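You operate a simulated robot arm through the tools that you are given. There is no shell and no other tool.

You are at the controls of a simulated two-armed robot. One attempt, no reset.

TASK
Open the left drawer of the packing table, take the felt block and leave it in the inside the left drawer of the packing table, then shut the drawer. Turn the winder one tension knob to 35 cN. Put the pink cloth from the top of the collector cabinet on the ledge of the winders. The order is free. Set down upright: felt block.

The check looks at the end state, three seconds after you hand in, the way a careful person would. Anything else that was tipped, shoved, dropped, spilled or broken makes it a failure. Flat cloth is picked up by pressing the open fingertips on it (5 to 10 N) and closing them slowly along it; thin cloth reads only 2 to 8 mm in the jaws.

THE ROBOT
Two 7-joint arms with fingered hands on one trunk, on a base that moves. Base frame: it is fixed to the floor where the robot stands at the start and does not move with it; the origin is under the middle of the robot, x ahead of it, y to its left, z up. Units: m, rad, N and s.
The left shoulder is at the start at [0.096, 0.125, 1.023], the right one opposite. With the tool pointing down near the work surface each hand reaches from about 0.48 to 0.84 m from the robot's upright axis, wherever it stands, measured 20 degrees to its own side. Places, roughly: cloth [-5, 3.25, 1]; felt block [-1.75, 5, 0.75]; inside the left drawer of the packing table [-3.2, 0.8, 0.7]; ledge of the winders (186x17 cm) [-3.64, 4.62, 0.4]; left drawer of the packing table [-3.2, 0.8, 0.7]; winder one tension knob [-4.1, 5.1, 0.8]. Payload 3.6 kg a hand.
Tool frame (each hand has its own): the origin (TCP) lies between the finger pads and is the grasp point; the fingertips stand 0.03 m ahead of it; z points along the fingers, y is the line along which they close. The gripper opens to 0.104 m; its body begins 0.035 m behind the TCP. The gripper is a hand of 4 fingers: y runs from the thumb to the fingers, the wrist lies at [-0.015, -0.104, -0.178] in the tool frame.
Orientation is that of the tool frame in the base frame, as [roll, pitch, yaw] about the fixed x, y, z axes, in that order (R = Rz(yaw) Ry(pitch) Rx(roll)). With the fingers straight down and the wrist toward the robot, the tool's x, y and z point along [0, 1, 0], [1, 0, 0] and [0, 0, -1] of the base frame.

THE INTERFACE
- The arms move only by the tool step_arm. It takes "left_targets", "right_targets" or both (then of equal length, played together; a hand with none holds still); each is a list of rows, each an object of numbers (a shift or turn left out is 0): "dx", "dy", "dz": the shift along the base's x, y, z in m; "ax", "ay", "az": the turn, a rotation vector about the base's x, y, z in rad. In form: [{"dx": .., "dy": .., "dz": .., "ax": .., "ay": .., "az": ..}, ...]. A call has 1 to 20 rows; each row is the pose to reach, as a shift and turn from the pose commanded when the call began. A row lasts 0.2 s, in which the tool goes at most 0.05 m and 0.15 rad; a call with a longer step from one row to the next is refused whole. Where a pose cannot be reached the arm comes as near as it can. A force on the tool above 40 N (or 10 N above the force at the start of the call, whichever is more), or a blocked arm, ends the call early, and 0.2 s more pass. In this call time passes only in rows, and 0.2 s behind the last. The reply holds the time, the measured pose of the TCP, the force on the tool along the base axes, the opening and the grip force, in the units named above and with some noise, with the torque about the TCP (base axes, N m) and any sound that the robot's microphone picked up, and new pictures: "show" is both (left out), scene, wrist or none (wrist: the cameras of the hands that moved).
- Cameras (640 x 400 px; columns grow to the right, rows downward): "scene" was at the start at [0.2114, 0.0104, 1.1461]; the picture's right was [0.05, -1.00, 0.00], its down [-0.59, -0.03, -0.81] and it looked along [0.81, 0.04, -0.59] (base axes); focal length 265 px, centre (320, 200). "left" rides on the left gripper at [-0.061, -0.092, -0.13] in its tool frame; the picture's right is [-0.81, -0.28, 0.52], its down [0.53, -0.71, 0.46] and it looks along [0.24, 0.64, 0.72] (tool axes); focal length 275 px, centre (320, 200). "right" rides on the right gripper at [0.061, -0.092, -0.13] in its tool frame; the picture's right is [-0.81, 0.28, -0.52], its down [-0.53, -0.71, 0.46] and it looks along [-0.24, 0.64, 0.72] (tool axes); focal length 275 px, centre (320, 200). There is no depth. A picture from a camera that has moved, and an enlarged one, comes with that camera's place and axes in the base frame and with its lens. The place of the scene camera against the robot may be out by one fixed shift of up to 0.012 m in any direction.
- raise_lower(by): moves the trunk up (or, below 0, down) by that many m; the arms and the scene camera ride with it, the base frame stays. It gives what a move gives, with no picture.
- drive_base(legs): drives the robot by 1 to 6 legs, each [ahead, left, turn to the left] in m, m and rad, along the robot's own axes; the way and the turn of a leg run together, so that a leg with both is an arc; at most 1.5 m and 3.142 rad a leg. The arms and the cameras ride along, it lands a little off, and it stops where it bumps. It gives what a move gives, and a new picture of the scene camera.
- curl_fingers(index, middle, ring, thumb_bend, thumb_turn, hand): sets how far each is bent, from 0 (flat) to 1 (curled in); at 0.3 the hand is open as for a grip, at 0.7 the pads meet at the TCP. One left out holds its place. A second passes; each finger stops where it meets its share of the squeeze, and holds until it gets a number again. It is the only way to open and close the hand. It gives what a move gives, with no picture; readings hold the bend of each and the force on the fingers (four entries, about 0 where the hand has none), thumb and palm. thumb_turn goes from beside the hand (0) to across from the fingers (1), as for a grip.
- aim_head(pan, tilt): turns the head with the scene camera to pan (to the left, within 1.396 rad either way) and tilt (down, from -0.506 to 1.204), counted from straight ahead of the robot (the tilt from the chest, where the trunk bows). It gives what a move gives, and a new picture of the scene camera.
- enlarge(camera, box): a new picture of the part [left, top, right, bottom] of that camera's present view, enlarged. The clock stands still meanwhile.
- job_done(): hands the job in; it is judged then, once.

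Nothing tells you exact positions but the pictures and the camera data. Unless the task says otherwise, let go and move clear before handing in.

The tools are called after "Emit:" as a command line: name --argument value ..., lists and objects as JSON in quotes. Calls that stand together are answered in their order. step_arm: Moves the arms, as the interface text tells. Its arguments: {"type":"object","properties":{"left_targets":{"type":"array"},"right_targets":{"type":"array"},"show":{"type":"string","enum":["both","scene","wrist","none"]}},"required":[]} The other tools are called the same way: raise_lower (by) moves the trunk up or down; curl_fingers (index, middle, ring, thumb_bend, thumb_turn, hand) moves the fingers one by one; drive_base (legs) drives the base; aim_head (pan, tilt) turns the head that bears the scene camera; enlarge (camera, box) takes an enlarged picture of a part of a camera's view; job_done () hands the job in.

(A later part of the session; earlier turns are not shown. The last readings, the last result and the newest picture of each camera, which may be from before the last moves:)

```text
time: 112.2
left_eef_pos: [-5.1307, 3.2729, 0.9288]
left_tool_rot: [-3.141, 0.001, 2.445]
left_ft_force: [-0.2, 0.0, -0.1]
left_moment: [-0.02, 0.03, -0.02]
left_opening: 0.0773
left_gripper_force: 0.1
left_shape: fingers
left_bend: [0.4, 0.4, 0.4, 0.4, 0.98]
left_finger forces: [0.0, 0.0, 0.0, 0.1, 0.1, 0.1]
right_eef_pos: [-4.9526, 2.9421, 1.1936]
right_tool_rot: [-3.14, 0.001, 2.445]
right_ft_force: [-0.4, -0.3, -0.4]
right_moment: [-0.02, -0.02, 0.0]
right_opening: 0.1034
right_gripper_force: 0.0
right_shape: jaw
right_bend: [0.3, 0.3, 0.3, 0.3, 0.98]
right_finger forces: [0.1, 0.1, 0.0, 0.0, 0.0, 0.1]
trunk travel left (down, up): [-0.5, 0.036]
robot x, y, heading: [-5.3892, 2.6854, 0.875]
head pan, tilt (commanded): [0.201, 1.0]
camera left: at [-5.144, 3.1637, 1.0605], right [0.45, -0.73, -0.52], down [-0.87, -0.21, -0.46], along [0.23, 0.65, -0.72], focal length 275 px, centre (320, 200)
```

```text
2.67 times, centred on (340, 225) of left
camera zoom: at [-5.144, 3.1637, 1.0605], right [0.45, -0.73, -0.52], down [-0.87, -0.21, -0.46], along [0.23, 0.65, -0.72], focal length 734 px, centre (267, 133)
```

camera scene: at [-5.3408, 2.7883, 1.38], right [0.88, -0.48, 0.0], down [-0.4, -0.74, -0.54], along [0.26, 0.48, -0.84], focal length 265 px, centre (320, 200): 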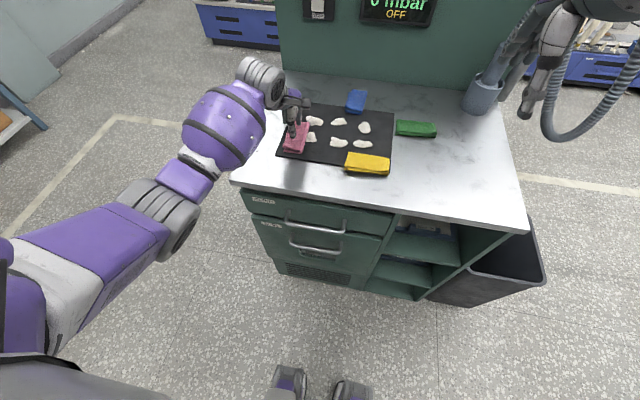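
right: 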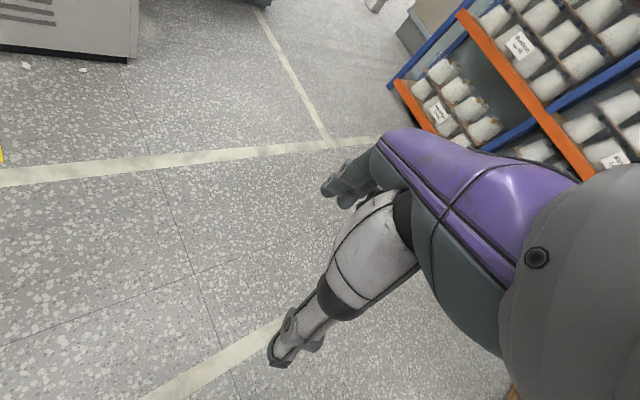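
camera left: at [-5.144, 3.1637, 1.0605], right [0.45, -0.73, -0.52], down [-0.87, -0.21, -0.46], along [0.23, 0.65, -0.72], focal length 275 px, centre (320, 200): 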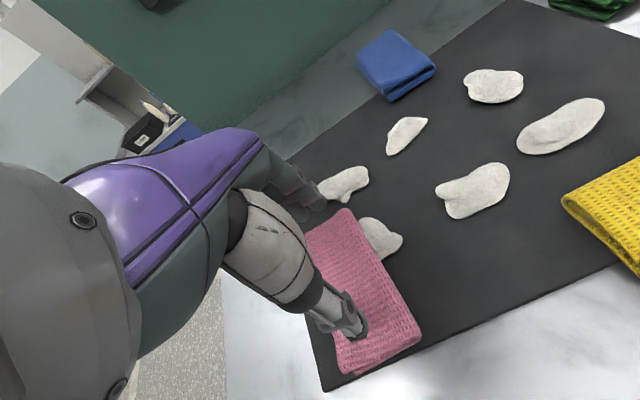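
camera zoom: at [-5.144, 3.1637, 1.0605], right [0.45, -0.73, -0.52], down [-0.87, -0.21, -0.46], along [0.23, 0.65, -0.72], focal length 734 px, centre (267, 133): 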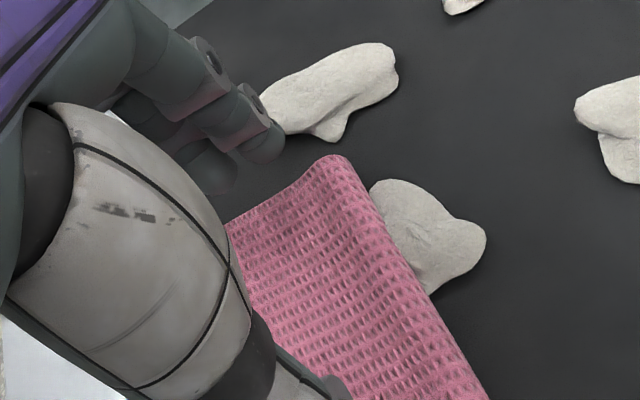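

The fingers would land right at the far edge of the cloth. I narrow the opening slightly, pull back 5 mm and press gently.

Emit:
curl_fingers --hand "left" --index 0.45 --middle 0.45 --ring 0.45 --thumb_bend 0.45

Emit:
step_arm --left_targets '[{"dx": -0.0035, "dy": -0.004, "dz": 0.0}, {"dx": -0.0035, "dy": -0.004, "dz": -0.004}, {"dx": -0.0035, "dy": -0.004, "dz": -0.007}]' --show "none"

```text
time: 113.2
left_eef_pos: [-5.1305, 3.2726, 0.9287]
left_tool_rot: [3.14, -0.001, 2.446]
left_ft_force: [0.2, 0.0, 0.1]
left_moment: [-0.03, 0.01, -0.01]
left_opening: 0.0656
left_gripper_force: 0.0
left_shape: fingers
left_bend: [0.45, 0.45, 0.45, 0.45, 0.98]
left_finger forces: [0.0, 0.1, 0.0, 0.0, 0.1, 0.1]
right_eef_pos: [-4.9522, 2.9413, 1.1936]
right_tool_rot: [-3.141, 0.0, 2.445]
right_ft_force: [-0.1, 0.4, -0.4]
right_moment: [0.02, 0.01, 0.02]
right_opening: 0.1037
right_gripper_force: 0.1
right_shape: jaw
right_bend: [0.3, 0.3, 0.3, 0.3, 0.98]
right_finger forces: [0.0, 0.1, 0.0, 0.1, 0.0, 0.1]
trunk travel left (down, up): [-0.5, 0.036]
robot x, y, heading: [-5.3961, 2.6882, 0.876]
head pan, tilt (commanded): [0.201, 1.0]
```

```text
time: 114.0
left_eef_pos: [-5.1355, 3.2689, 0.9239]
left_tool_rot: [3.14, 0.0, 2.445]
left_ft_force: [0.2, 1.1, 4.8]
left_moment: [0.17, -0.1, 0.0]
left_opening: 0.0657
left_gripper_force: 2.1
left_shape: fingers
left_bend: [0.45, 0.45, 0.45, 0.45, 0.98]
left_finger forces: [0.0, 3.8, 0.0, 0.1, 0.1, 0.0]
right_eef_pos: [-4.954, 2.9399, 1.1937]
right_tool_rot: [3.14, 0.002, 2.445]
right_ft_force: [0.7, 0.1, -0.2]
right_moment: [0.02, 0.03, -0.02]
right_opening: 0.1038
right_gripper_force: 0.1
right_shape: jaw
right_bend: [0.3, 0.3, 0.3, 0.3, 0.98]
right_finger forces: [0.1, 0.0, 0.1, 0.0, 0.0, 0.0]
trunk travel left (down, up): [-0.5, 0.036]
robot x, y, heading: [-5.3957, 2.6905, 0.871]
head pan, tilt (commanded): [0.201, 1.0]
```

Contact is made at about 5 N through the middle finger. I press slightly more and close step by step.

Emit:
step_arm --left_targets '[{"dz": -0.002}, {"dz": -0.003}]' --show "none"

Emit:
curl_fingers --hand "left" --index 0.5 --middle 0.48 --ring 0.5 --thumb_bend 0.5

```text
time: 114.6
left_eef_pos: [-5.1358, 3.2699, 0.924]
left_tool_rot: [3.134, 0.0, 2.444]
left_ft_force: [1.2, -0.4, 14.6]
left_moment: [0.55, -0.29, -0.06]
left_opening: 0.0657
left_gripper_force: 7.3
left_shape: fingers
left_bend: [0.45, 0.43, 0.45, 0.45, 0.98]
left_finger forces: [0.0, 14.9, 0.1, 0.0, 0.1, 0.1]
right_eef_pos: [-4.9531, 2.9404, 1.1946]
right_tool_rot: [3.139, 0.0, 2.446]
right_ft_force: [0.1, -0.1, -0.1]
right_moment: [-0.01, -0.01, 0.01]
right_opening: 0.104
right_gripper_force: 0.0
right_shape: jaw
right_bend: [0.3, 0.3, 0.3, 0.3, 0.98]
right_finger forces: [0.0, 0.0, 0.0, 0.0, 0.1, 0.0]
trunk travel left (down, up): [-0.5, 0.036]
robot x, y, heading: [-5.3945, 2.6933, 0.873]
head pan, tilt (commanded): [0.201, 1.0]
```

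```text
time: 115.6
left_eef_pos: [-5.1354, 3.2698, 0.9235]
left_tool_rot: [3.133, 0.0, 2.447]
left_ft_force: [1.7, 0.6, 21.5]
left_moment: [0.82, -0.45, -0.05]
left_opening: 0.0526
left_gripper_force: 11.2
left_shape: fingers
left_bend: [0.5, 0.44, 0.5, 0.5, 0.98]
left_finger forces: [0.3, 21.9, 0.1, 0.0, 0.9, 0.0]
right_eef_pos: [-4.9528, 2.941, 1.1945]
right_tool_rot: [3.139, 0.0, 2.445]
right_ft_force: [0.5, 0.1, -0.8]
right_moment: [0.0, 0.0, -0.03]
right_opening: 0.1037
right_gripper_force: 0.1
right_shape: jaw
right_bend: [0.3, 0.3, 0.3, 0.3, 0.98]
right_finger forces: [0.0, 0.0, 0.0, 0.1, 0.0, 0.0]
trunk travel left (down, up): [-0.5, 0.036]
robot x, y, heading: [-5.3908, 2.6919, 0.871]
head pan, tilt (commanded): [0.201, 1.0]
```

Nearly all the load is on the middle finger, which is the longest. I lift, tilt the hand so thumb, index and middle meet the cloth together, and press again.

Emit:
step_arm --left_targets '[{"dz": 0.012}, {"dz": 0.015, "ax": 0.085, "ay": 0.008}, {"dz": 0.015, "ax": 0.17, "ay": 0.015}]' --show "none"

Emit:
curl_fingers --hand "left" --index 0.43 --middle 0.43 --ring 0.43 --thumb_bend 0.43

Emit:
step_arm --left_targets '[{"dz": -0.005}]' --show "wrist"

Emit:
enlarge --camera "left" --box '[220, 150, 460, 300]'

```text
time: 116.4
left_eef_pos: [-5.1357, 3.2698, 0.9324]
left_tool_rot: [3.022, -0.122, 2.451]
left_ft_force: [0.8, 0.1, -0.2]
left_moment: [0.0, 0.0, 0.03]
left_opening: 0.0524
left_gripper_force: 0.0
left_shape: fingers
left_bend: [0.5, 0.48, 0.5, 0.5, 0.98]
left_finger forces: [0.0, 0.1, 0.0, 0.1, 0.0, 0.1]
right_eef_pos: [-4.9533, 2.9423, 1.1937]
right_tool_rot: [-3.141, 0.0, 2.446]
right_ft_force: [0.4, 0.5, -0.5]
right_moment: [0.0, 0.03, -0.02]
right_opening: 0.1036
right_gripper_force: 0.1
right_shape: jaw
right_bend: [0.3, 0.3, 0.3, 0.3, 0.98]
right_finger forces: [0.1, 0.0, 0.0, 0.1, 0.1, 0.1]
trunk travel left (down, up): [-0.5, 0.036]
robot x, y, heading: [-5.3874, 2.689, 0.873]
head pan, tilt (commanded): [0.201, 1.0]
```

```text
time: 117.4
left_eef_pos: [-5.1358, 3.2693, 0.9335]
left_tool_rot: [3.019, -0.121, 2.453]
left_ft_force: [0.3, 0.4, 0.3]
left_moment: [-0.01, -0.03, -0.03]
left_opening: 0.0699
left_gripper_force: 0.0
left_shape: fingers
left_bend: [0.43, 0.43, 0.43, 0.43, 0.98]
left_finger forces: [0.1, 0.0, 0.0, 0.1, 0.0, 0.0]
right_eef_pos: [-4.9525, 2.9423, 1.1933]
right_tool_rot: [-3.141, 0.0, 2.446]
right_ft_force: [0.3, 0.3, -0.6]
right_moment: [0.02, -0.02, 0.01]
right_opening: 0.1038
right_gripper_force: 0.1
right_shape: jaw
right_bend: [0.3, 0.3, 0.3, 0.3, 0.98]
right_finger forces: [0.1, 0.0, 0.0, 0.0, 0.1, 0.0]
trunk travel left (down, up): [-0.5, 0.036]
robot x, y, heading: [-5.3958, 2.6907, 0.875]
head pan, tilt (commanded): [0.201, 1.0]
```

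```text
time: 117.8
left_eef_pos: [-5.1353, 3.2684, 0.9301]
left_tool_rot: [3.02, -0.121, 2.453]
left_ft_force: [0.5, -0.4, -0.3]
left_moment: [0.03, -0.01, 0.0]
left_opening: 0.0699
left_gripper_force: 0.0
left_shape: fingers
left_bend: [0.43, 0.43, 0.43, 0.43, 0.98]
left_finger forces: [0.0, 0.0, 0.1, 0.0, 0.0, 0.1]
right_eef_pos: [-4.9513, 2.9409, 1.1934]
right_tool_rot: [3.141, 0.0, 2.445]
right_ft_force: [-0.1, -0.4, 0.1]
right_moment: [0.02, 0.02, -0.02]
right_opening: 0.1037
right_gripper_force: 0.0
right_shape: jaw
right_bend: [0.3, 0.3, 0.3, 0.3, 0.98]
right_finger forces: [0.1, 0.0, 0.1, 0.1, 0.0, 0.0]
trunk travel left (down, up): [-0.5, 0.036]
robot x, y, heading: [-5.3969, 2.6909, 0.874]
head pan, tilt (commanded): [0.201, 1.0]
camera left: at [-5.146, 3.1398, 1.04], right [0.44, -0.63, -0.64], down [-0.87, -0.13, -0.47], along [0.22, 0.76, -0.61], focal length 275 px, centre (320, 200)
```

left: 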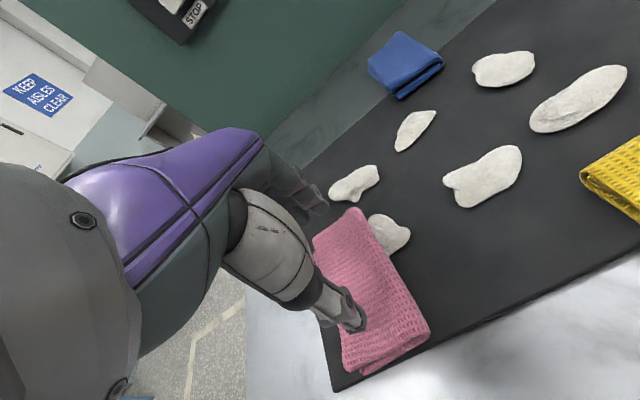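

```text
2.67 times, centred on (340, 225) of left
camera zoom: at [-5.146, 3.1398, 1.04], right [0.44, -0.63, -0.64], down [-0.87, -0.13, -0.47], along [0.22, 0.76, -0.61], focal length 734 px, centre (267, 133)
```

zoom: 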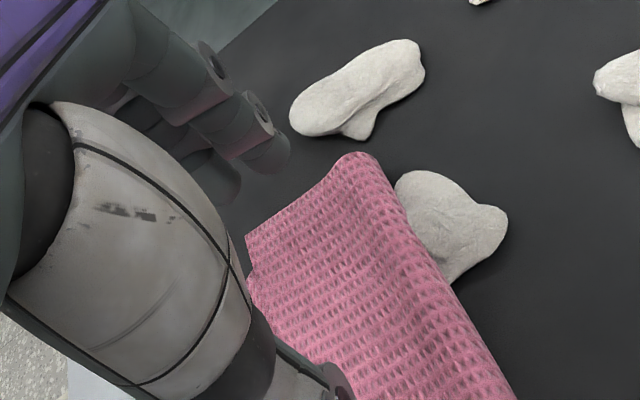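

Emit:
step_arm --left_targets '[{"dz": -0.003}, {"dz": -0.006}, {"dz": -0.009}]' --show "none"

```text
time: 118.6
left_eef_pos: [-5.1337, 3.2702, 0.9271]
left_tool_rot: [3.007, -0.118, 2.452]
left_ft_force: [3.4, -0.2, 29.1]
left_moment: [-1.06, 0.72, 0.11]
left_opening: 0.0711
left_gripper_force: 15.2
left_shape: fingers
left_bend: [0.43, 0.43, 0.43, 0.43, 0.98]
left_finger forces: [0.0, 0.0, 0.1, 0.1, 30.5, 0.0]
right_eef_pos: [-4.9525, 2.9392, 1.1948]
right_tool_rot: [3.137, 0.0, 2.444]
right_ft_force: [0.0, -1.0, 0.4]
right_moment: [0.02, 0.01, 0.02]
right_opening: 0.104
right_gripper_force: 0.1
right_shape: jaw
right_bend: [0.3, 0.3, 0.3, 0.3, 0.98]
right_finger forces: [0.0, 0.0, 0.1, 0.0, 0.1, 0.0]
trunk travel left (down, up): [-0.5, 0.036]
robot x, y, heading: [-5.3937, 2.6891, 0.869]
head pan, tilt (commanded): [0.201, 1.0]
```

Now the thumb carries everything, so the tilt is too much. I raise, take back about half of it, and lower again more gently.

Emit:
step_arm --left_targets '[{"dz": 0.008}, {"dz": 0.008, "ax": -0.05, "ay": 0.042}, {"dz": 0.006, "ax": -0.05, "ay": 0.042}, {"dz": 0.004, "ax": -0.05, "ay": 0.042}]' --show "none"

```text
time: 119.6
left_eef_pos: [-5.1361, 3.2684, 0.9243]
left_tool_rot: [3.086, -0.118, 2.444]
left_ft_force: [1.6, -1.2, 4.2]
left_moment: [-0.14, 0.17, 0.03]
left_opening: 0.0691
left_gripper_force: 2.2
left_shape: fingers
left_bend: [0.43, 0.43, 0.43, 0.44, 0.98]
left_finger forces: [0.0, 0.0, 0.1, 0.0, 4.3, 0.0]
right_eef_pos: [-4.9523, 2.942, 1.1938]
right_tool_rot: [3.14, 0.0, 2.444]
right_ft_force: [-0.1, 0.7, -0.2]
right_moment: [-0.03, 0.02, -0.03]
right_opening: 0.1037
right_gripper_force: 0.1
right_shape: jaw
right_bend: [0.3, 0.3, 0.3, 0.3, 0.98]
right_finger forces: [0.1, 0.0, 0.0, 0.0, 0.0, 0.1]
trunk travel left (down, up): [-0.5, 0.036]
robot x, y, heading: [-5.3946, 2.692, 0.876]
head pan, tilt (commanded): [0.201, 1.0]
```

Emit:
step_arm --left_targets '[{"dz": -0.001, "ax": -0.02, "ay": 0.017}, {"dz": -0.002, "ax": -0.038, "ay": 0.032}]' --show "none"

```text
time: 120.2
left_eef_pos: [-5.1356, 3.2685, 0.9223]
left_tool_rot: [3.138, -0.121, 2.438]
left_ft_force: [0.7, 0.5, 0.3]
left_moment: [-0.02, -0.01, -0.01]
left_opening: 0.0693
left_gripper_force: 0.7
left_shape: fingers
left_bend: [0.43, 0.43, 0.43, 0.44, 0.98]
left_finger forces: [0.2, 0.0, 0.1, 0.1, 0.5, 0.0]
right_eef_pos: [-4.9517, 2.942, 1.1938]
right_tool_rot: [-3.141, 0.0, 2.444]
right_ft_force: [0.6, 0.1, -0.2]
right_moment: [-0.02, 0.01, 0.02]
right_opening: 0.1037
right_gripper_force: 0.1
right_shape: jaw
right_bend: [0.3, 0.3, 0.3, 0.3, 0.98]
right_finger forces: [0.0, 0.0, 0.0, 0.0, 0.0, 0.1]
trunk travel left (down, up): [-0.5, 0.036]
robot x, y, heading: [-5.3953, 2.6934, 0.879]
head pan, tilt (commanded): [0.201, 1.0]
```

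Index and thumb now touch together. I press down a little more.

Emit:
step_arm --left_targets '[{"dz": -0.002}, {"dz": -0.004}]' --show "none"

```text
time: 120.8
left_eef_pos: [-5.1345, 3.2712, 0.9215]
left_tool_rot: [3.13, -0.121, 2.44]
left_ft_force: [1.4, 1.5, 12.2]
left_moment: [-0.38, 0.32, 0.02]
left_opening: 0.071
left_gripper_force: 5.4
left_shape: fingers
left_bend: [0.43, 0.43, 0.43, 0.43, 0.98]
left_finger forces: [0.0, 0.0, 0.0, 0.0, 11.1, 0.1]
right_eef_pos: [-4.9535, 2.9409, 1.1929]
right_tool_rot: [3.14, -0.001, 2.445]
right_ft_force: [0.0, -0.5, 0.0]
right_moment: [-0.04, -0.01, 0.0]
right_opening: 0.1036
right_gripper_force: 0.1
right_shape: jaw
right_bend: [0.3, 0.3, 0.3, 0.3, 0.98]
right_finger forces: [0.0, 0.0, 0.0, 0.1, 0.0, 0.1]
trunk travel left (down, up): [-0.5, 0.036]
robot x, y, heading: [-5.3934, 2.6901, 0.876]
head pan, tilt (commanded): [0.201, 1.0]
```

Emit:
step_arm --left_targets '[{"dz": 0.0, "ax": -0.03, "ay": 0.025}, {"dz": 0.0, "ax": -0.046, "ay": 0.038}]' --show "none"

Emit:
curl_fingers --hand "left" --index 0.5 --middle 0.5 --ring 0.5 --thumb_bend 0.5

```text
time: 121.4
left_eef_pos: [-5.1349, 3.2696, 0.9191]
left_tool_rot: [-3.088, -0.12, 2.43]
left_ft_force: [2.7, 1.2, 10.9]
left_moment: [0.41, -0.33, -0.06]
left_opening: 0.0718
left_gripper_force: 5.6
left_shape: fingers
left_bend: [0.42, 0.42, 0.43, 0.43, 0.98]
left_finger forces: [6.4, 4.1, 0.0, 0.0, 0.0, 0.0]
right_eef_pos: [-4.9529, 2.9408, 1.1939]
right_tool_rot: [3.141, 0.0, 2.447]
right_ft_force: [0.8, 0.2, 0.1]
right_moment: [0.01, -0.01, 0.02]
right_opening: 0.1037
right_gripper_force: 0.1
right_shape: jaw
right_bend: [0.3, 0.3, 0.3, 0.3, 0.98]
right_finger forces: [0.0, 0.1, 0.1, 0.0, 0.0, 0.0]
trunk travel left (down, up): [-0.5, 0.036]
robot x, y, heading: [-5.3905, 2.6883, 0.878]
head pan, tilt (commanded): [0.201, 1.0]
```

```text
time: 122.4
left_eef_pos: [-5.1345, 3.2702, 0.9206]
left_tool_rot: [-3.091, -0.12, 2.43]
left_ft_force: [8.3, 6.8, 17.6]
left_moment: [0.66, -0.49, -0.07]
left_opening: 0.0612
left_gripper_force: 9.7
left_shape: fingers
left_bend: [0.44, 0.44, 0.5, 0.49, 0.98]
left_finger forces: [6.6, 10.4, 0.0, 0.0, 2.8, 0.0]
right_eef_pos: [-4.9532, 2.9418, 1.1938]
right_tool_rot: [3.138, 0.001, 2.446]
right_ft_force: [0.1, 0.2, -0.4]
right_moment: [-0.02, 0.04, -0.03]
right_opening: 0.1035
right_gripper_force: 0.1
right_shape: jaw
right_bend: [0.3, 0.3, 0.3, 0.3, 0.98]
right_finger forces: [0.0, 0.0, 0.0, 0.0, 0.1, 0.0]
trunk travel left (down, up): [-0.5, 0.036]
robot x, y, heading: [-5.3941, 2.6891, 0.874]
head pan, tilt (commanded): [0.201, 1.0]
```

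Index, middle and thumb all press now. I raise about 2 mm while closing further.

Emit:
step_arm --left_targets '[{"dz": 0.002, "ax": 0.015, "ay": -0.012}]' --show "none"

Emit:
curl_fingers --hand "left" --index 0.57 --middle 0.57 --ring 0.57 --thumb_bend 0.56

Emit:
step_arm --left_targets '[{"dz": 0.002}]' --show "wrist"

Emit:
enlarge --camera "left" --box '[220, 150, 460, 300]'

```text
time: 122.8
left_eef_pos: [-5.1339, 3.2698, 0.9214]
left_tool_rot: [-3.108, -0.12, 2.433]
left_ft_force: [7.1, 6.1, 16.1]
left_moment: [0.03, -0.06, -0.02]
left_opening: 0.0605
left_gripper_force: 9.6
left_shape: fingers
left_bend: [0.44, 0.45, 0.5, 0.49, 0.98]
left_finger forces: [3.3, 4.7, 0.0, 0.1, 10.6, 0.0]
right_eef_pos: [-4.9529, 2.9427, 1.1929]
right_tool_rot: [-3.141, 0.0, 2.445]
right_ft_force: [0.8, 0.2, 0.2]
right_moment: [0.01, -0.02, -0.01]
right_opening: 0.1037
right_gripper_force: 0.0
right_shape: jaw
right_bend: [0.3, 0.3, 0.3, 0.3, 0.98]
right_finger forces: [0.1, 0.1, 0.0, 0.0, 0.0, 0.0]
trunk travel left (down, up): [-0.5, 0.036]
robot x, y, heading: [-5.3978, 2.6906, 0.872]
head pan, tilt (commanded): [0.201, 1.0]
```

```text
time: 123.8
left_eef_pos: [-5.1342, 3.2702, 0.9221]
left_tool_rot: [-3.11, -0.12, 2.433]
left_ft_force: [8.1, 7.2, 16.4]
left_moment: [0.32, -0.27, -0.11]
left_opening: 0.0534
left_gripper_force: 10.1
left_shape: fingers
left_bend: [0.47, 0.47, 0.56, 0.53, 0.98]
left_finger forces: [5.8, 8.4, 0.0, 0.0, 6.6, 0.0]
right_eef_pos: [-4.9527, 2.9417, 1.1944]
right_tool_rot: [3.14, 0.0, 2.446]
right_ft_force: [-0.2, -0.9, -0.3]
right_moment: [0.01, 0.0, 0.02]
right_opening: 0.1034
right_gripper_force: 0.0
right_shape: jaw
right_bend: [0.3, 0.3, 0.3, 0.3, 0.98]
right_finger forces: [0.0, 0.0, 0.0, 0.0, 0.1, 0.0]
trunk travel left (down, up): [-0.5, 0.036]
robot x, y, heading: [-5.3954, 2.6869, 0.871]
head pan, tilt (commanded): [0.201, 1.0]
```

```text
time: 124.2
left_eef_pos: [-5.1363, 3.2677, 0.9212]
left_tool_rot: [-3.105, -0.121, 2.434]
left_ft_force: [4.6, 4.5, 10.9]
left_moment: [0.14, -0.1, -0.09]
left_opening: 0.0471
left_gripper_force: 7.6
left_shape: fingers
left_bend: [0.51, 0.5, 0.56, 0.54, 0.98]
left_finger forces: [4.4, 4.9, 0.1, 0.0, 6.0, 0.0]
right_eef_pos: [-4.952, 2.9418, 1.1927]
right_tool_rot: [-3.142, 0.0, 2.444]
right_ft_force: [-1.1, 0.5, 0.8]
right_moment: [0.0, 0.02, 0.0]
right_opening: 0.1037
right_gripper_force: 0.1
right_shape: jaw
right_bend: [0.3, 0.3, 0.3, 0.3, 0.98]
right_finger forces: [0.1, 0.0, 0.0, 0.0, 0.0, 0.1]
trunk travel left (down, up): [-0.5, 0.036]
robot x, y, heading: [-5.3914, 2.6849, 0.874]
head pan, tilt (commanded): [0.201, 1.0]
camera left: at [-5.1343, 3.1534, 1.0479], right [0.37, -0.71, -0.6], down [-0.92, -0.18, -0.36], along [0.15, 0.69, -0.71], focal length 275 px, centre (320, 200)
```

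left: 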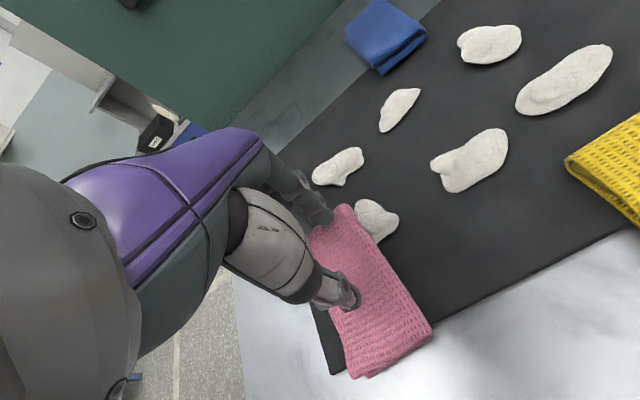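

```text
2.67 times, centred on (340, 225) of left
camera zoom: at [-5.1343, 3.1534, 1.0479], right [0.37, -0.71, -0.6], down [-0.92, -0.18, -0.36], along [0.15, 0.69, -0.71], focal length 734 px, centre (267, 133)
```

zoom: 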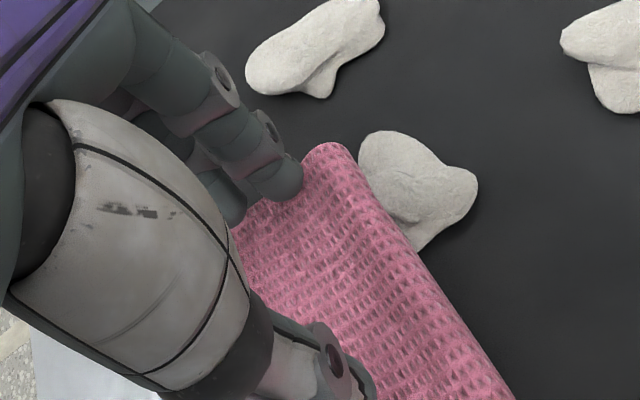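

All three digits are pressing evenly around 5 N and the opening is shrinking along the cloth. I keep closing in small steps, easing up slightly.

Emit:
curl_fingers --hand "left" --index 0.6 --middle 0.6 --ring 0.6 --thumb_bend 0.59

Emit:
step_arm --left_targets '[{"dz": 0.0015}]' --show "none"

Emit:
curl_fingers --hand "left" --index 0.65 --middle 0.65 --ring 0.65 --thumb_bend 0.63

Emit:
step_arm --left_targets '[{"dz": 0.0015}]' --show "wrist"

```text
time: 125.2
left_eef_pos: [-5.1352, 3.2691, 0.9231]
left_tool_rot: [-3.105, -0.119, 2.434]
left_ft_force: [3.5, 5.6, 9.3]
left_moment: [0.15, -0.03, -0.02]
left_opening: 0.0366
left_gripper_force: 6.4
left_shape: fingers
left_bend: [0.56, 0.55, 0.6, 0.57, 0.98]
left_finger forces: [2.4, 5.2, 0.0, 0.1, 5.0, 0.0]
right_eef_pos: [-4.9526, 2.9429, 1.1925]
right_tool_rot: [-3.141, 0.0, 2.445]
right_ft_force: [0.1, -0.2, 0.0]
right_moment: [-0.01, -0.01, 0.01]
right_opening: 0.1036
right_gripper_force: 0.1
right_shape: jaw
right_bend: [0.3, 0.3, 0.3, 0.3, 0.98]
right_finger forces: [0.0, 0.1, 0.1, 0.0, 0.1, 0.0]
trunk travel left (down, up): [-0.5, 0.036]
robot x, y, heading: [-5.3908, 2.6882, 0.876]
head pan, tilt (commanded): [0.201, 1.0]
```

```text
time: 125.6
left_eef_pos: [-5.1348, 3.2683, 0.9217]
left_tool_rot: [-3.102, -0.122, 2.434]
left_ft_force: [1.7, 2.1, 4.2]
left_moment: [0.03, 0.04, -0.04]
left_opening: 0.0303
left_gripper_force: 3.3
left_shape: fingers
left_bend: [0.59, 0.58, 0.6, 0.58, 0.98]
left_finger forces: [0.7, 2.5, 0.0, 0.0, 2.5, 0.0]
right_eef_pos: [-4.9532, 2.9426, 1.1926]
right_tool_rot: [-3.141, 0.0, 2.446]
right_ft_force: [-0.7, 0.4, 0.2]
right_moment: [0.01, 0.01, 0.03]
right_opening: 0.1038
right_gripper_force: 0.0
right_shape: jaw
right_bend: [0.3, 0.3, 0.3, 0.3, 0.98]
right_finger forces: [0.1, 0.0, 0.1, 0.0, 0.0, 0.1]
trunk travel left (down, up): [-0.5, 0.036]
robot x, y, heading: [-5.3941, 2.6928, 0.871]
head pan, tilt (commanded): [0.201, 1.0]
```

```text
time: 126.6
left_eef_pos: [-5.1339, 3.2686, 0.9232]
left_tool_rot: [-3.106, -0.119, 2.433]
left_ft_force: [0.5, 0.4, -0.3]
left_moment: [0.01, 0.03, 0.01]
left_opening: 0.0167
left_gripper_force: 0.0
left_shape: fingers
left_bend: [0.65, 0.65, 0.65, 0.63, 0.98]
left_finger forces: [0.0, 0.0, 0.0, 0.0, 0.0, 0.0]
right_eef_pos: [-4.9526, 2.9424, 1.1938]
right_tool_rot: [3.139, 0.001, 2.444]
right_ft_force: [-0.4, -0.6, 0.3]
right_moment: [0.0, 0.0, 0.02]
right_opening: 0.104
right_gripper_force: 0.1
right_shape: jaw
right_bend: [0.3, 0.3, 0.3, 0.3, 0.98]
right_finger forces: [0.1, 0.1, 0.0, 0.1, 0.1, 0.0]
trunk travel left (down, up): [-0.5, 0.036]
robot x, y, heading: [-5.3974, 2.6903, 0.869]
head pan, tilt (commanded): [0.201, 1.0]
```

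```text
time: 127.0
left_eef_pos: [-5.1369, 3.2709, 0.9259]
left_tool_rot: [-3.108, -0.119, 2.435]
left_ft_force: [-0.3, -0.2, -0.4]
left_moment: [0.0, 0.01, 0.0]
left_opening: 0.016
left_gripper_force: 0.1
left_shape: fingers
left_bend: [0.65, 0.65, 0.65, 0.63, 0.98]
left_finger forces: [0.1, 0.1, 0.0, 0.0, 0.0, 0.0]
right_eef_pos: [-4.9523, 2.9416, 1.1932]
right_tool_rot: [3.141, 0.0, 2.445]
right_ft_force: [0.3, 0.1, 0.4]
right_moment: [-0.02, 0.03, -0.07]
right_opening: 0.1037
right_gripper_force: 0.0
right_shape: jaw
right_bend: [0.3, 0.3, 0.3, 0.3, 0.98]
right_finger forces: [0.0, 0.0, 0.0, 0.0, 0.0, 0.0]
trunk travel left (down, up): [-0.5, 0.036]
robot x, y, heading: [-5.3931, 2.6904, 0.878]
head pan, tilt (commanded): [0.201, 1.0]
camera left: at [-5.1339, 3.154, 1.0516], right [0.37, -0.71, -0.6], down [-0.92, -0.18, -0.36], along [0.15, 0.69, -0.71], focal length 275 px, centre (320, 200)
```

left: 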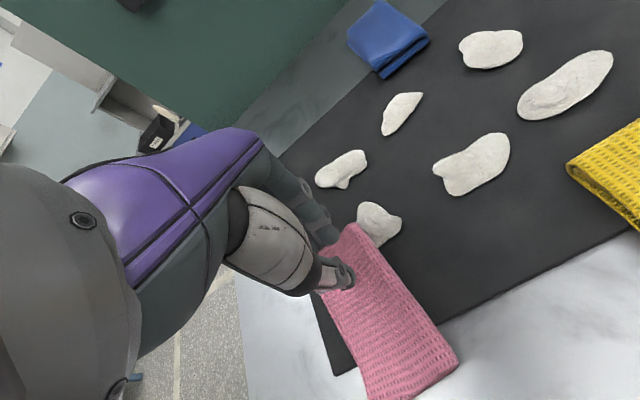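

The fingertips slid along and the folded cloth only dragged a few centimetres toward me; it is springy and about 1.5 cm thick. Instead I'll pinch it across its 5 cm width, so I lift, level the hand and rotate it a quarter turn.

Emit:
step_arm --left_targets '[{"dz": 0.03}, {"dz": 0.06, "ax": -0.025, "ay": -0.056}, {"dz": 0.09, "ax": -0.0515, "ay": -0.112}, {"dz": 0.11, "ax": -0.0515, "ay": -0.112}]' --show "none"

Emit:
curl_fingers --hand "left" --index 0.35 --middle 0.35 --ring 0.35 --thumb_bend 0.35

Emit:
step_arm --left_targets '[{"az": -0.14}, {"az": -0.28}, {"az": -0.42}, {"az": -0.56}, {"az": -0.7}, {"az": -0.84}, {"az": -0.98}, {"az": -1.12}, {"az": -1.26}, {"az": -1.4}]' --show "both"

```text
time: 128.0
left_eef_pos: [-5.1345, 3.2686, 1.0352]
left_tool_rot: [-3.138, -0.001, 2.433]
left_ft_force: [-0.1, 0.3, 0.1]
left_moment: [0.01, -0.02, 0.03]
left_opening: 0.0163
left_gripper_force: 0.1
left_shape: fingers
left_bend: [0.65, 0.65, 0.65, 0.63, 0.98]
left_finger forces: [0.1, 0.0, 0.0, 0.1, 0.0, 0.1]
right_eef_pos: [-4.9531, 2.9404, 1.193]
right_tool_rot: [-3.14, 0.001, 2.444]
right_ft_force: [-0.2, -0.1, -0.3]
right_moment: [0.04, 0.0, 0.0]
right_opening: 0.1036
right_gripper_force: 0.1
right_shape: jaw
right_bend: [0.3, 0.3, 0.3, 0.3, 0.98]
right_finger forces: [0.0, 0.0, 0.0, 0.0, 0.1, 0.0]
trunk travel left (down, up): [-0.5, 0.036]
robot x, y, heading: [-5.3944, 2.6885, 0.874]
head pan, tilt (commanded): [0.201, 1.0]
```

```text
time: 129.0
left_eef_pos: [-5.1351, 3.2702, 1.0344]
left_tool_rot: [-3.139, -0.003, 2.437]
left_ft_force: [0.8, -0.1, 0.2]
left_moment: [0.0, 0.03, 0.01]
left_opening: 0.0902
left_gripper_force: 0.2
left_shape: fingers
left_bend: [0.35, 0.35, 0.35, 0.35, 0.98]
left_finger forces: [0.0, 0.0, 0.0, 0.0, 0.0, 0.0]
right_eef_pos: [-4.9528, 2.9419, 1.1936]
right_tool_rot: [3.141, 0.001, 2.446]
right_ft_force: [0.2, -0.1, -0.1]
right_moment: [0.01, -0.01, 0.03]
right_opening: 0.1036
right_gripper_force: 0.0
right_shape: jaw
right_bend: [0.3, 0.3, 0.3, 0.3, 0.98]
right_finger forces: [0.0, 0.0, 0.0, 0.0, 0.0, 0.1]
trunk travel left (down, up): [-0.5, 0.036]
robot x, y, heading: [-5.3954, 2.6892, 0.872]
head pan, tilt (commanded): [0.201, 1.0]
```

```text
time: 131.2
left_eef_pos: [-5.134, 3.2686, 1.0361]
left_tool_rot: [-3.139, -0.002, 1.034]
left_ft_force: [0.3, 0.8, 0.7]
left_moment: [-0.02, -0.02, 0.01]
left_opening: 0.0903
left_gripper_force: 0.0
left_shape: fingers
left_bend: [0.35, 0.35, 0.35, 0.35, 0.98]
left_finger forces: [0.1, 0.0, 0.1, 0.0, 0.0, 0.0]
right_eef_pos: [-4.9521, 2.9422, 1.1929]
right_tool_rot: [-3.141, -0.001, 2.445]
right_ft_force: [0.1, 0.9, 0.3]
right_moment: [-0.02, 0.01, 0.01]
right_opening: 0.1037
right_gripper_force: 0.0
right_shape: jaw
right_bend: [0.3, 0.3, 0.3, 0.3, 0.98]
right_finger forces: [0.1, 0.0, 0.1, 0.0, 0.0, 0.1]
trunk travel left (down, up): [-0.5, 0.036]
robot x, y, heading: [-5.3948, 2.6882, 0.87]
head pan, tilt (commanded): [0.201, 1.0]
camera scene: at [-5.3399, 2.7891, 1.3798], right [0.88, -0.48, 0.0], down [-0.4, -0.74, -0.54], along [0.26, 0.48, -0.84], focal length 265 px, centre (320, 200)
camera left: at [-5.2458, 3.2631, 1.1669], right [-0.65, -0.55, -0.52], down [-0.34, 0.82, -0.45], along [0.68, -0.12, -0.73], focal length 275 px, centre (320, 200)
```

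scene: 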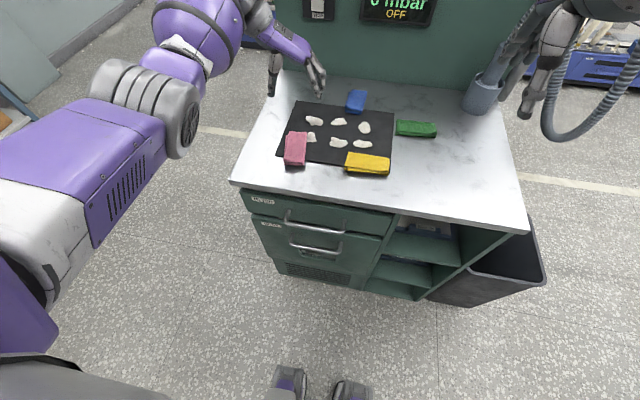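
left: 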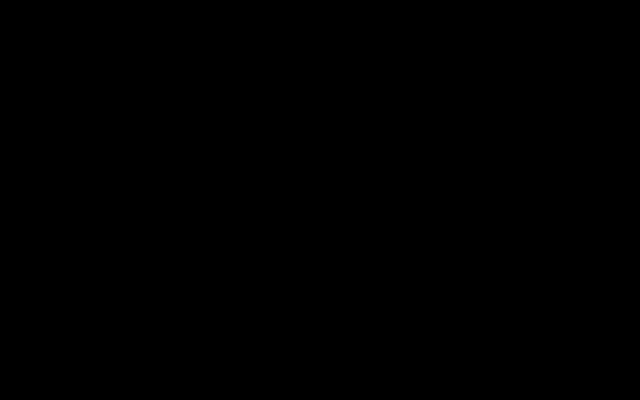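

The hand turned fine, though the wrist camera is now blacked out by the arm itself. I zoom with the head camera to line up on the cloth.

Emit:
enlarge --camera "scene" --box '[230, 60, 390, 160]'

Emit:
enlarge --camera "scene" --box '[260, 100, 340, 180]'

```text
4.00 times, centred on (310, 110) of scene
camera zoom: at [-5.3399, 2.7891, 1.3798], right [0.88, -0.48, 0.0], down [-0.4, -0.74, -0.54], along [0.26, 0.48, -0.84], focal length 1061 px, centre (360, 560)
```

zoom: 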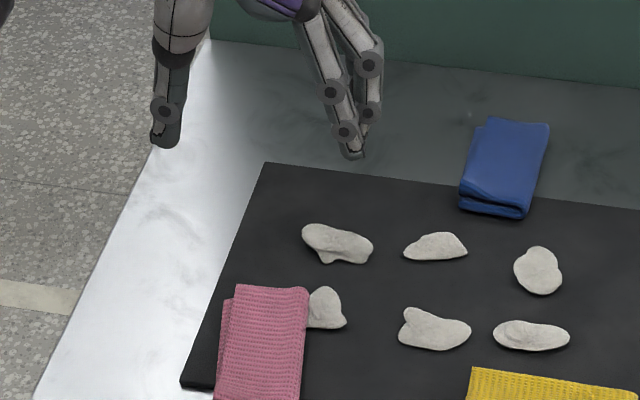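

```text
5.00 times, centred on (300, 140) of scene
camera zoom: at [-5.3399, 2.7891, 1.3798], right [0.88, -0.48, 0.0], down [-0.4, -0.74, -0.54], along [0.26, 0.48, -0.84], focal length 1326 px, centre (420, 500)
```

zoom: 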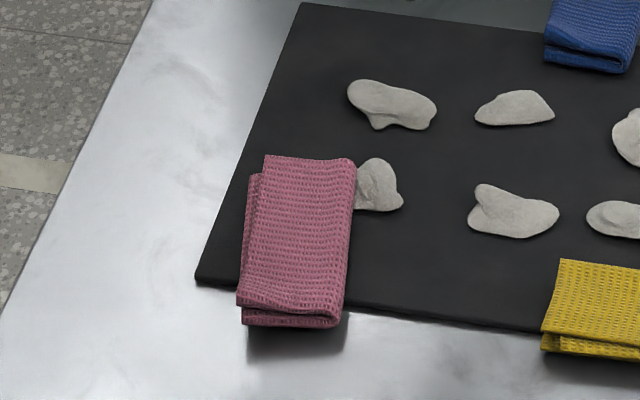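

The pink cloth now lies at about [-5.151, 3.242], long axis in line with the turned hand. I centre over its nearer half (clear of the tuft) and come down part way.

Emit:
step_arm --left_targets '[{"dx": -0.015, "dy": -0.024, "dz": 0.0}, {"dx": -0.03, "dy": -0.048, "dz": -0.02}, {"dx": -0.03, "dy": -0.048, "dz": -0.05}, {"dx": -0.03, "dy": -0.048, "dz": -0.08}]' --show "scene"

Emit:
enlarge --camera "scene" --box '[250, 90, 350, 180]'

```text
time: 132.2
left_eef_pos: [-5.1658, 3.2219, 0.956]
left_tool_rot: [-3.139, -0.002, 1.037]
left_ft_force: [-0.3, -0.4, -0.4]
left_moment: [0.0, 0.0, 0.03]
left_opening: 0.0902
left_gripper_force: 0.1
left_shape: fingers
left_bend: [0.35, 0.35, 0.35, 0.35, 0.98]
left_finger forces: [0.0, 0.0, 0.1, 0.1, 0.0, 0.1]
right_eef_pos: [-4.953, 2.9421, 1.1932]
right_tool_rot: [-3.14, 0.0, 2.447]
right_ft_force: [0.0, 0.1, -0.9]
right_moment: [-0.01, -0.01, 0.0]
right_opening: 0.1037
right_gripper_force: 0.0
right_shape: jaw
right_bend: [0.3, 0.3, 0.3, 0.3, 0.98]
right_finger forces: [0.0, 0.0, 0.0, 0.1, 0.1, 0.0]
trunk travel left (down, up): [-0.5, 0.036]
robot x, y, heading: [-5.3947, 2.6904, 0.876]
head pan, tilt (commanded): [0.201, 1.0]
camera scene: at [-5.3402, 2.7893, 1.3798], right [0.88, -0.48, 0.0], down [-0.4, -0.74, -0.54], along [0.26, 0.48, -0.84], focal length 265 px, centre (320, 200)
```

scene: 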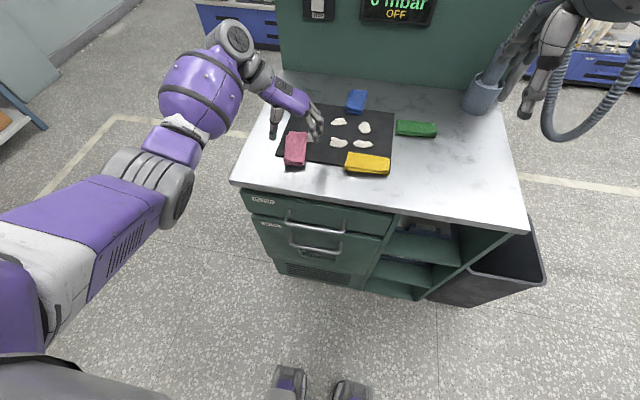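

```text
4.44 times, centred on (300, 135) of scene
camera zoom: at [-5.3402, 2.7893, 1.3798], right [0.88, -0.48, 0.0], down [-0.4, -0.74, -0.54], along [0.26, 0.48, -0.84], focal length 1179 px, centre (409, 489)
```

zoom: 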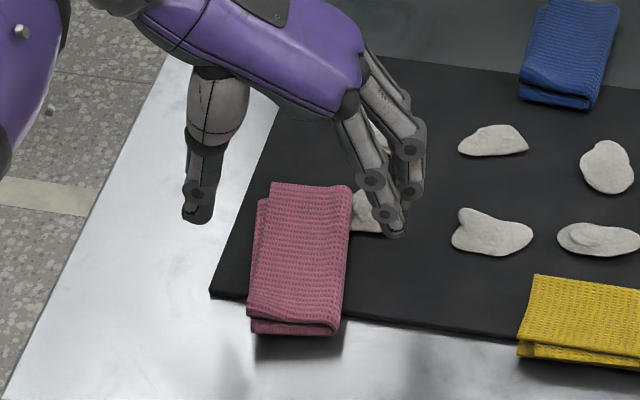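

Thumb and fingers straddle the cloth as planned, clear of the tuft. I lower to just above the surface, feeling for contact.

Emit:
step_arm --left_targets '[{"dx": -0.002, "dz": -0.02}, {"dx": -0.003, "dz": -0.04}, {"dx": -0.003, "dz": -0.046}, {"dx": -0.003, "dz": -0.05}]' --show "scene"

Emit:
enlarge --camera "scene" --box '[250, 90, 350, 180]'

```text
time: 133.2
left_eef_pos: [-5.1681, 3.2208, 0.9053]
left_tool_rot: [-3.14, -0.002, 1.035]
left_ft_force: [-0.1, 1.0, 1.4]
left_moment: [0.02, -0.04, 0.03]
left_opening: 0.0904
left_gripper_force: 0.1
left_shape: fingers
left_bend: [0.35, 0.35, 0.35, 0.35, 0.98]
left_finger forces: [0.0, 0.0, 0.0, 0.0, 0.1, 0.0]
right_eef_pos: [-4.9525, 2.9425, 1.1935]
right_tool_rot: [3.142, 0.0, 2.444]
right_ft_force: [-0.1, -0.3, -0.2]
right_moment: [-0.02, -0.01, -0.03]
right_opening: 0.1036
right_gripper_force: 0.1
right_shape: jaw
right_bend: [0.3, 0.3, 0.3, 0.3, 0.98]
right_finger forces: [0.0, 0.0, 0.1, 0.0, 0.0, 0.1]
trunk travel left (down, up): [-0.5, 0.036]
robot x, y, heading: [-5.3965, 2.6903, 0.875]
head pan, tilt (commanded): [0.201, 1.0]
camera scene: at [-5.3402, 2.7892, 1.3798], right [0.88, -0.48, 0.0], down [-0.4, -0.74, -0.54], along [0.26, 0.48, -0.84], focal length 265 px, centre (320, 200)
```

scene: 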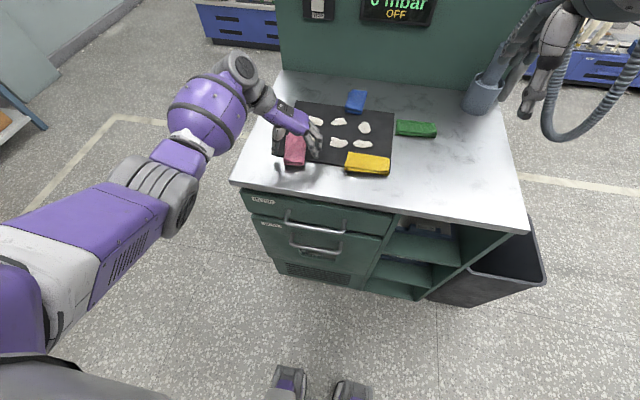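

```text
4.44 times, centred on (300, 135) of scene
camera zoom: at [-5.3402, 2.7892, 1.3798], right [0.88, -0.48, 0.0], down [-0.4, -0.74, -0.54], along [0.26, 0.48, -0.84], focal length 1179 px, centre (409, 489)
```

zoom: 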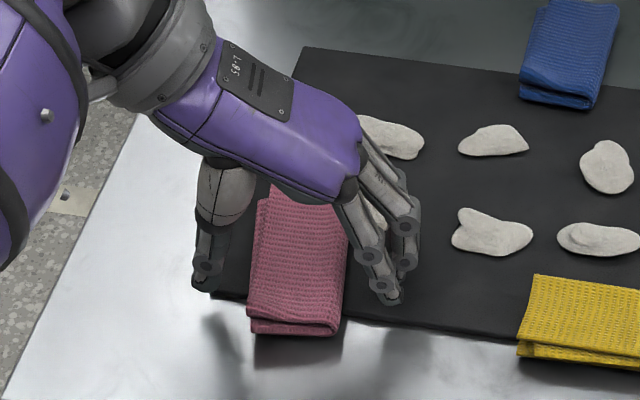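

Emit:
step_arm --left_targets '[{"dz": -0.004}, {"dz": -0.007}, {"dz": -0.009}, {"dz": -0.011}]' --show "none"

```text
time: 134.2
left_eef_pos: [-5.167, 3.2203, 0.8962]
left_tool_rot: [3.14, -0.006, 1.038]
left_ft_force: [-1.5, 0.3, 14.9]
left_moment: [-0.29, -0.65, 0.03]
left_opening: 0.0905
left_gripper_force: 7.0
left_shape: fingers
left_bend: [0.35, 0.34, 0.35, 0.35, 0.98]
left_finger forces: [0.0, 14.5, 0.1, 0.0, 0.1, 0.1]
right_eef_pos: [-4.9535, 2.9414, 1.1952]
right_tool_rot: [3.141, 0.0, 2.446]
right_ft_force: [0.6, 0.5, -0.8]
right_moment: [0.02, 0.0, 0.04]
right_opening: 0.104
right_gripper_force: 0.0
right_shape: jaw
right_bend: [0.3, 0.3, 0.3, 0.3, 0.98]
right_finger forces: [0.1, 0.1, 0.0, 0.0, 0.1, 0.0]
trunk travel left (down, up): [-0.5, 0.036]
robot x, y, heading: [-5.3932, 2.69, 0.871]
head pan, tilt (commanded): [0.201, 1.0]
```

The middle finger touches the mat at TCP z 0.896. I raise 4 mm and close on the cloth across its width.

Emit:
step_arm --left_targets '[{"dz": 0.005}]' --show "none"

Emit:
curl_fingers --hand "left" --index 0.45 --middle 0.45 --ring 0.45 --thumb_bend 0.45

Emit:
curl_fingers --hand "left" --index 0.52 --middle 0.52 --ring 0.52 --thumb_bend 0.52

Emit:
enlarge --camera "scene" --box '[250, 90, 350, 180]'

```text
time: 134.6
left_eef_pos: [-5.1675, 3.2217, 0.8983]
left_tool_rot: [-3.137, 0.001, 1.037]
left_ft_force: [0.4, 0.5, 3.5]
left_moment: [-0.05, -0.24, 0.07]
left_opening: 0.0903
left_gripper_force: 2.4
left_shape: fingers
left_bend: [0.35, 0.34, 0.35, 0.35, 0.98]
left_finger forces: [0.1, 4.1, 0.0, 0.0, 0.0, 0.0]
right_eef_pos: [-4.9516, 2.9425, 1.1933]
right_tool_rot: [3.141, 0.0, 2.445]
right_ft_force: [0.7, 0.2, -0.3]
right_moment: [0.0, -0.01, -0.02]
right_opening: 0.1035
right_gripper_force: 0.1
right_shape: jaw
right_bend: [0.3, 0.3, 0.3, 0.3, 0.98]
right_finger forces: [0.1, 0.0, 0.1, 0.0, 0.1, 0.1]
trunk travel left (down, up): [-0.5, 0.036]
robot x, y, heading: [-5.3935, 2.6869, 0.872]
head pan, tilt (commanded): [0.201, 1.0]
```

```text
time: 135.6
left_eef_pos: [-5.1676, 3.2202, 0.9009]
left_tool_rot: [-3.14, -0.001, 1.035]
left_ft_force: [2.7, -2.4, 6.8]
left_moment: [-0.21, -0.44, -0.05]
left_opening: 0.0656
left_gripper_force: 3.2
left_shape: fingers
left_bend: [0.45, 0.4, 0.45, 0.45, 0.98]
left_finger forces: [0.0, 6.8, 0.0, 0.0, 0.1, 0.1]
right_eef_pos: [-4.9521, 2.9405, 1.1925]
right_tool_rot: [3.141, 0.001, 2.445]
right_ft_force: [0.0, -0.3, -1.1]
right_moment: [0.02, -0.02, -0.04]
right_opening: 0.1034
right_gripper_force: 0.0
right_shape: jaw
right_bend: [0.3, 0.3, 0.3, 0.3, 0.98]
right_finger forces: [0.0, 0.0, 0.0, 0.0, 0.0, 0.0]
trunk travel left (down, up): [-0.5, 0.036]
robot x, y, heading: [-5.3919, 2.6889, 0.874]
head pan, tilt (commanded): [0.201, 1.0]
```

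```text
time: 136.6
left_eef_pos: [-5.1677, 3.2209, 0.9009]
left_tool_rot: [-3.141, -0.004, 1.036]
left_ft_force: [5.6, -3.0, 13.6]
left_moment: [-0.31, -0.74, -0.06]
left_opening: 0.0533
left_gripper_force: 9.0
left_shape: fingers
left_bend: [0.5, 0.44, 0.51, 0.5, 0.97]
left_finger forces: [1.6, 13.6, 0.7, 0.0, 2.3, 0.1]
right_eef_pos: [-4.9522, 2.9399, 1.1949]
right_tool_rot: [3.139, 0.0, 2.444]
right_ft_force: [-0.3, -0.2, -0.2]
right_moment: [0.01, 0.01, 0.03]
right_opening: 0.104
right_gripper_force: 0.1
right_shape: jaw
right_bend: [0.3, 0.3, 0.3, 0.3, 0.98]
right_finger forces: [0.0, 0.1, 0.0, 0.0, 0.1, 0.0]
trunk travel left (down, up): [-0.5, 0.036]
robot x, y, heading: [-5.3967, 2.6874, 0.872]
head pan, tilt (commanded): [0.201, 1.0]
```

```text
4.44 times, centred on (300, 135) of scene
camera zoom: at [-5.3401, 2.7877, 1.38], right [0.88, -0.48, 0.0], down [-0.4, -0.74, -0.54], along [0.26, 0.48, -0.84], focal length 1179 px, centre (409, 489)
```

zoom: 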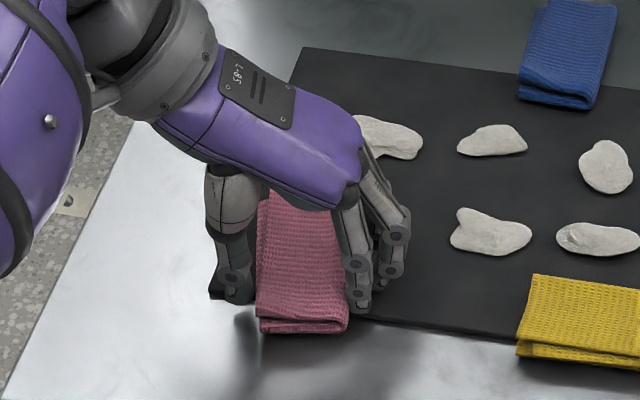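

Thumb and fingers touch both sides of the cloth. I relieve the middle finger by raising slightly and squeeze further.

Emit:
step_arm --left_targets '[{"dz": 0.003}]' --show "none"

Emit:
curl_fingers --hand "left" --index 0.6 --middle 0.58 --ring 0.6 --thumb_bend 0.6

Emit:
curl_fingers --hand "left" --index 0.68 --middle 0.66 --ring 0.68 --thumb_bend 0.68

Emit:
enlarge --camera "scene" --box '[250, 90, 350, 180]'

```text
time: 137.0
left_eef_pos: [-5.169, 3.2208, 0.9023]
left_tool_rot: [-3.137, 0.0, 1.036]
left_ft_force: [2.8, -1.3, 6.1]
left_moment: [-0.16, -0.33, -0.03]
left_opening: 0.0535
left_gripper_force: 4.6
left_shape: fingers
left_bend: [0.5, 0.47, 0.51, 0.5, 0.97]
left_finger forces: [1.6, 6.0, 0.6, 0.0, 2.2, 0.0]
right_eef_pos: [-4.952, 2.9407, 1.1933]
right_tool_rot: [-3.141, 0.001, 2.449]
right_ft_force: [0.6, -0.1, 0.7]
right_moment: [0.01, -0.03, 0.05]
right_opening: 0.1037
right_gripper_force: 0.0
right_shape: jaw
right_bend: [0.3, 0.3, 0.3, 0.3, 0.98]
right_finger forces: [0.1, 0.0, 0.1, 0.0, 0.1, 0.0]
trunk travel left (down, up): [-0.5, 0.036]
robot x, y, heading: [-5.3923, 2.6884, 0.874]
head pan, tilt (commanded): [0.201, 1.0]
```

```text
time: 138.0
left_eef_pos: [-5.1687, 3.221, 0.9022]
left_tool_rot: [-3.139, -0.002, 1.038]
left_ft_force: [0.1, -0.2, -0.6]
left_moment: [-0.01, -0.02, 0.06]
left_opening: 0.0512
left_gripper_force: 10.5
left_shape: fingers
left_bend: [0.53, 0.55, 0.56, 0.5, 0.96]
left_finger forces: [5.4, 1.9, 3.1, 0.0, 10.5, 0.0]
right_eef_pos: [-4.9526, 2.9418, 1.1928]
right_tool_rot: [-3.141, 0.001, 2.444]
right_ft_force: [0.7, 0.4, 0.5]
right_moment: [0.02, 0.01, 0.01]
right_opening: 0.1037
right_gripper_force: 0.0
right_shape: jaw
right_bend: [0.3, 0.3, 0.3, 0.3, 0.98]
right_finger forces: [0.0, 0.0, 0.0, 0.0, 0.0, 0.0]
trunk travel left (down, up): [-0.5, 0.036]
robot x, y, heading: [-5.392, 2.6884, 0.876]
head pan, tilt (commanded): [0.201, 1.0]
```

```text
time: 139.0
left_eef_pos: [-5.1688, 3.2211, 0.9021]
left_tool_rot: [-3.14, -0.002, 1.037]
left_ft_force: [-0.4, -0.1, 0.1]
left_moment: [0.0, -0.01, -0.02]
left_opening: 0.0508
left_gripper_force: 16.8
left_shape: fingers
left_bend: [0.58, 0.61, 0.62, 0.48, 0.94]
left_finger forces: [8.0, 4.1, 4.5, 0.0, 17.3, 0.0]
right_eef_pos: [-4.9526, 2.9423, 1.1925]
right_tool_rot: [3.141, -0.002, 2.444]
right_ft_force: [1.1, -0.9, -0.1]
right_moment: [0.0, 0.02, -0.03]
right_opening: 0.104
right_gripper_force: 0.1
right_shape: jaw
right_bend: [0.3, 0.3, 0.3, 0.3, 0.98]
right_finger forces: [0.0, 0.0, 0.0, 0.0, 0.0, 0.0]
trunk travel left (down, up): [-0.5, 0.036]
robot x, y, heading: [-5.3966, 2.6914, 0.876]
head pan, tilt (commanded): [0.201, 1.0]
```

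```text
4.44 times, centred on (300, 135) of scene
camera zoom: at [-5.3402, 2.7892, 1.3798], right [0.88, -0.48, 0.0], down [-0.4, -0.74, -0.54], along [0.26, 0.48, -0.84], focal length 1179 px, centre (409, 489)
```

zoom: 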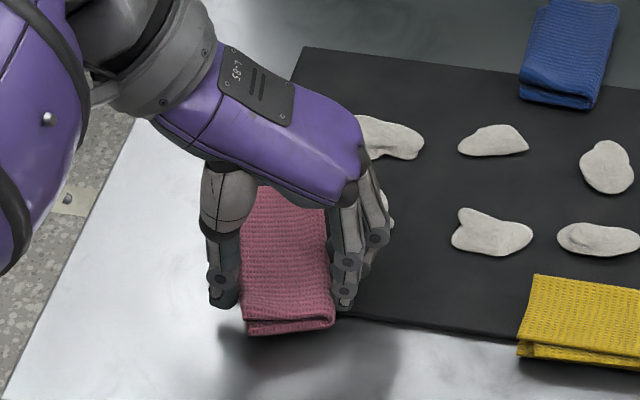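

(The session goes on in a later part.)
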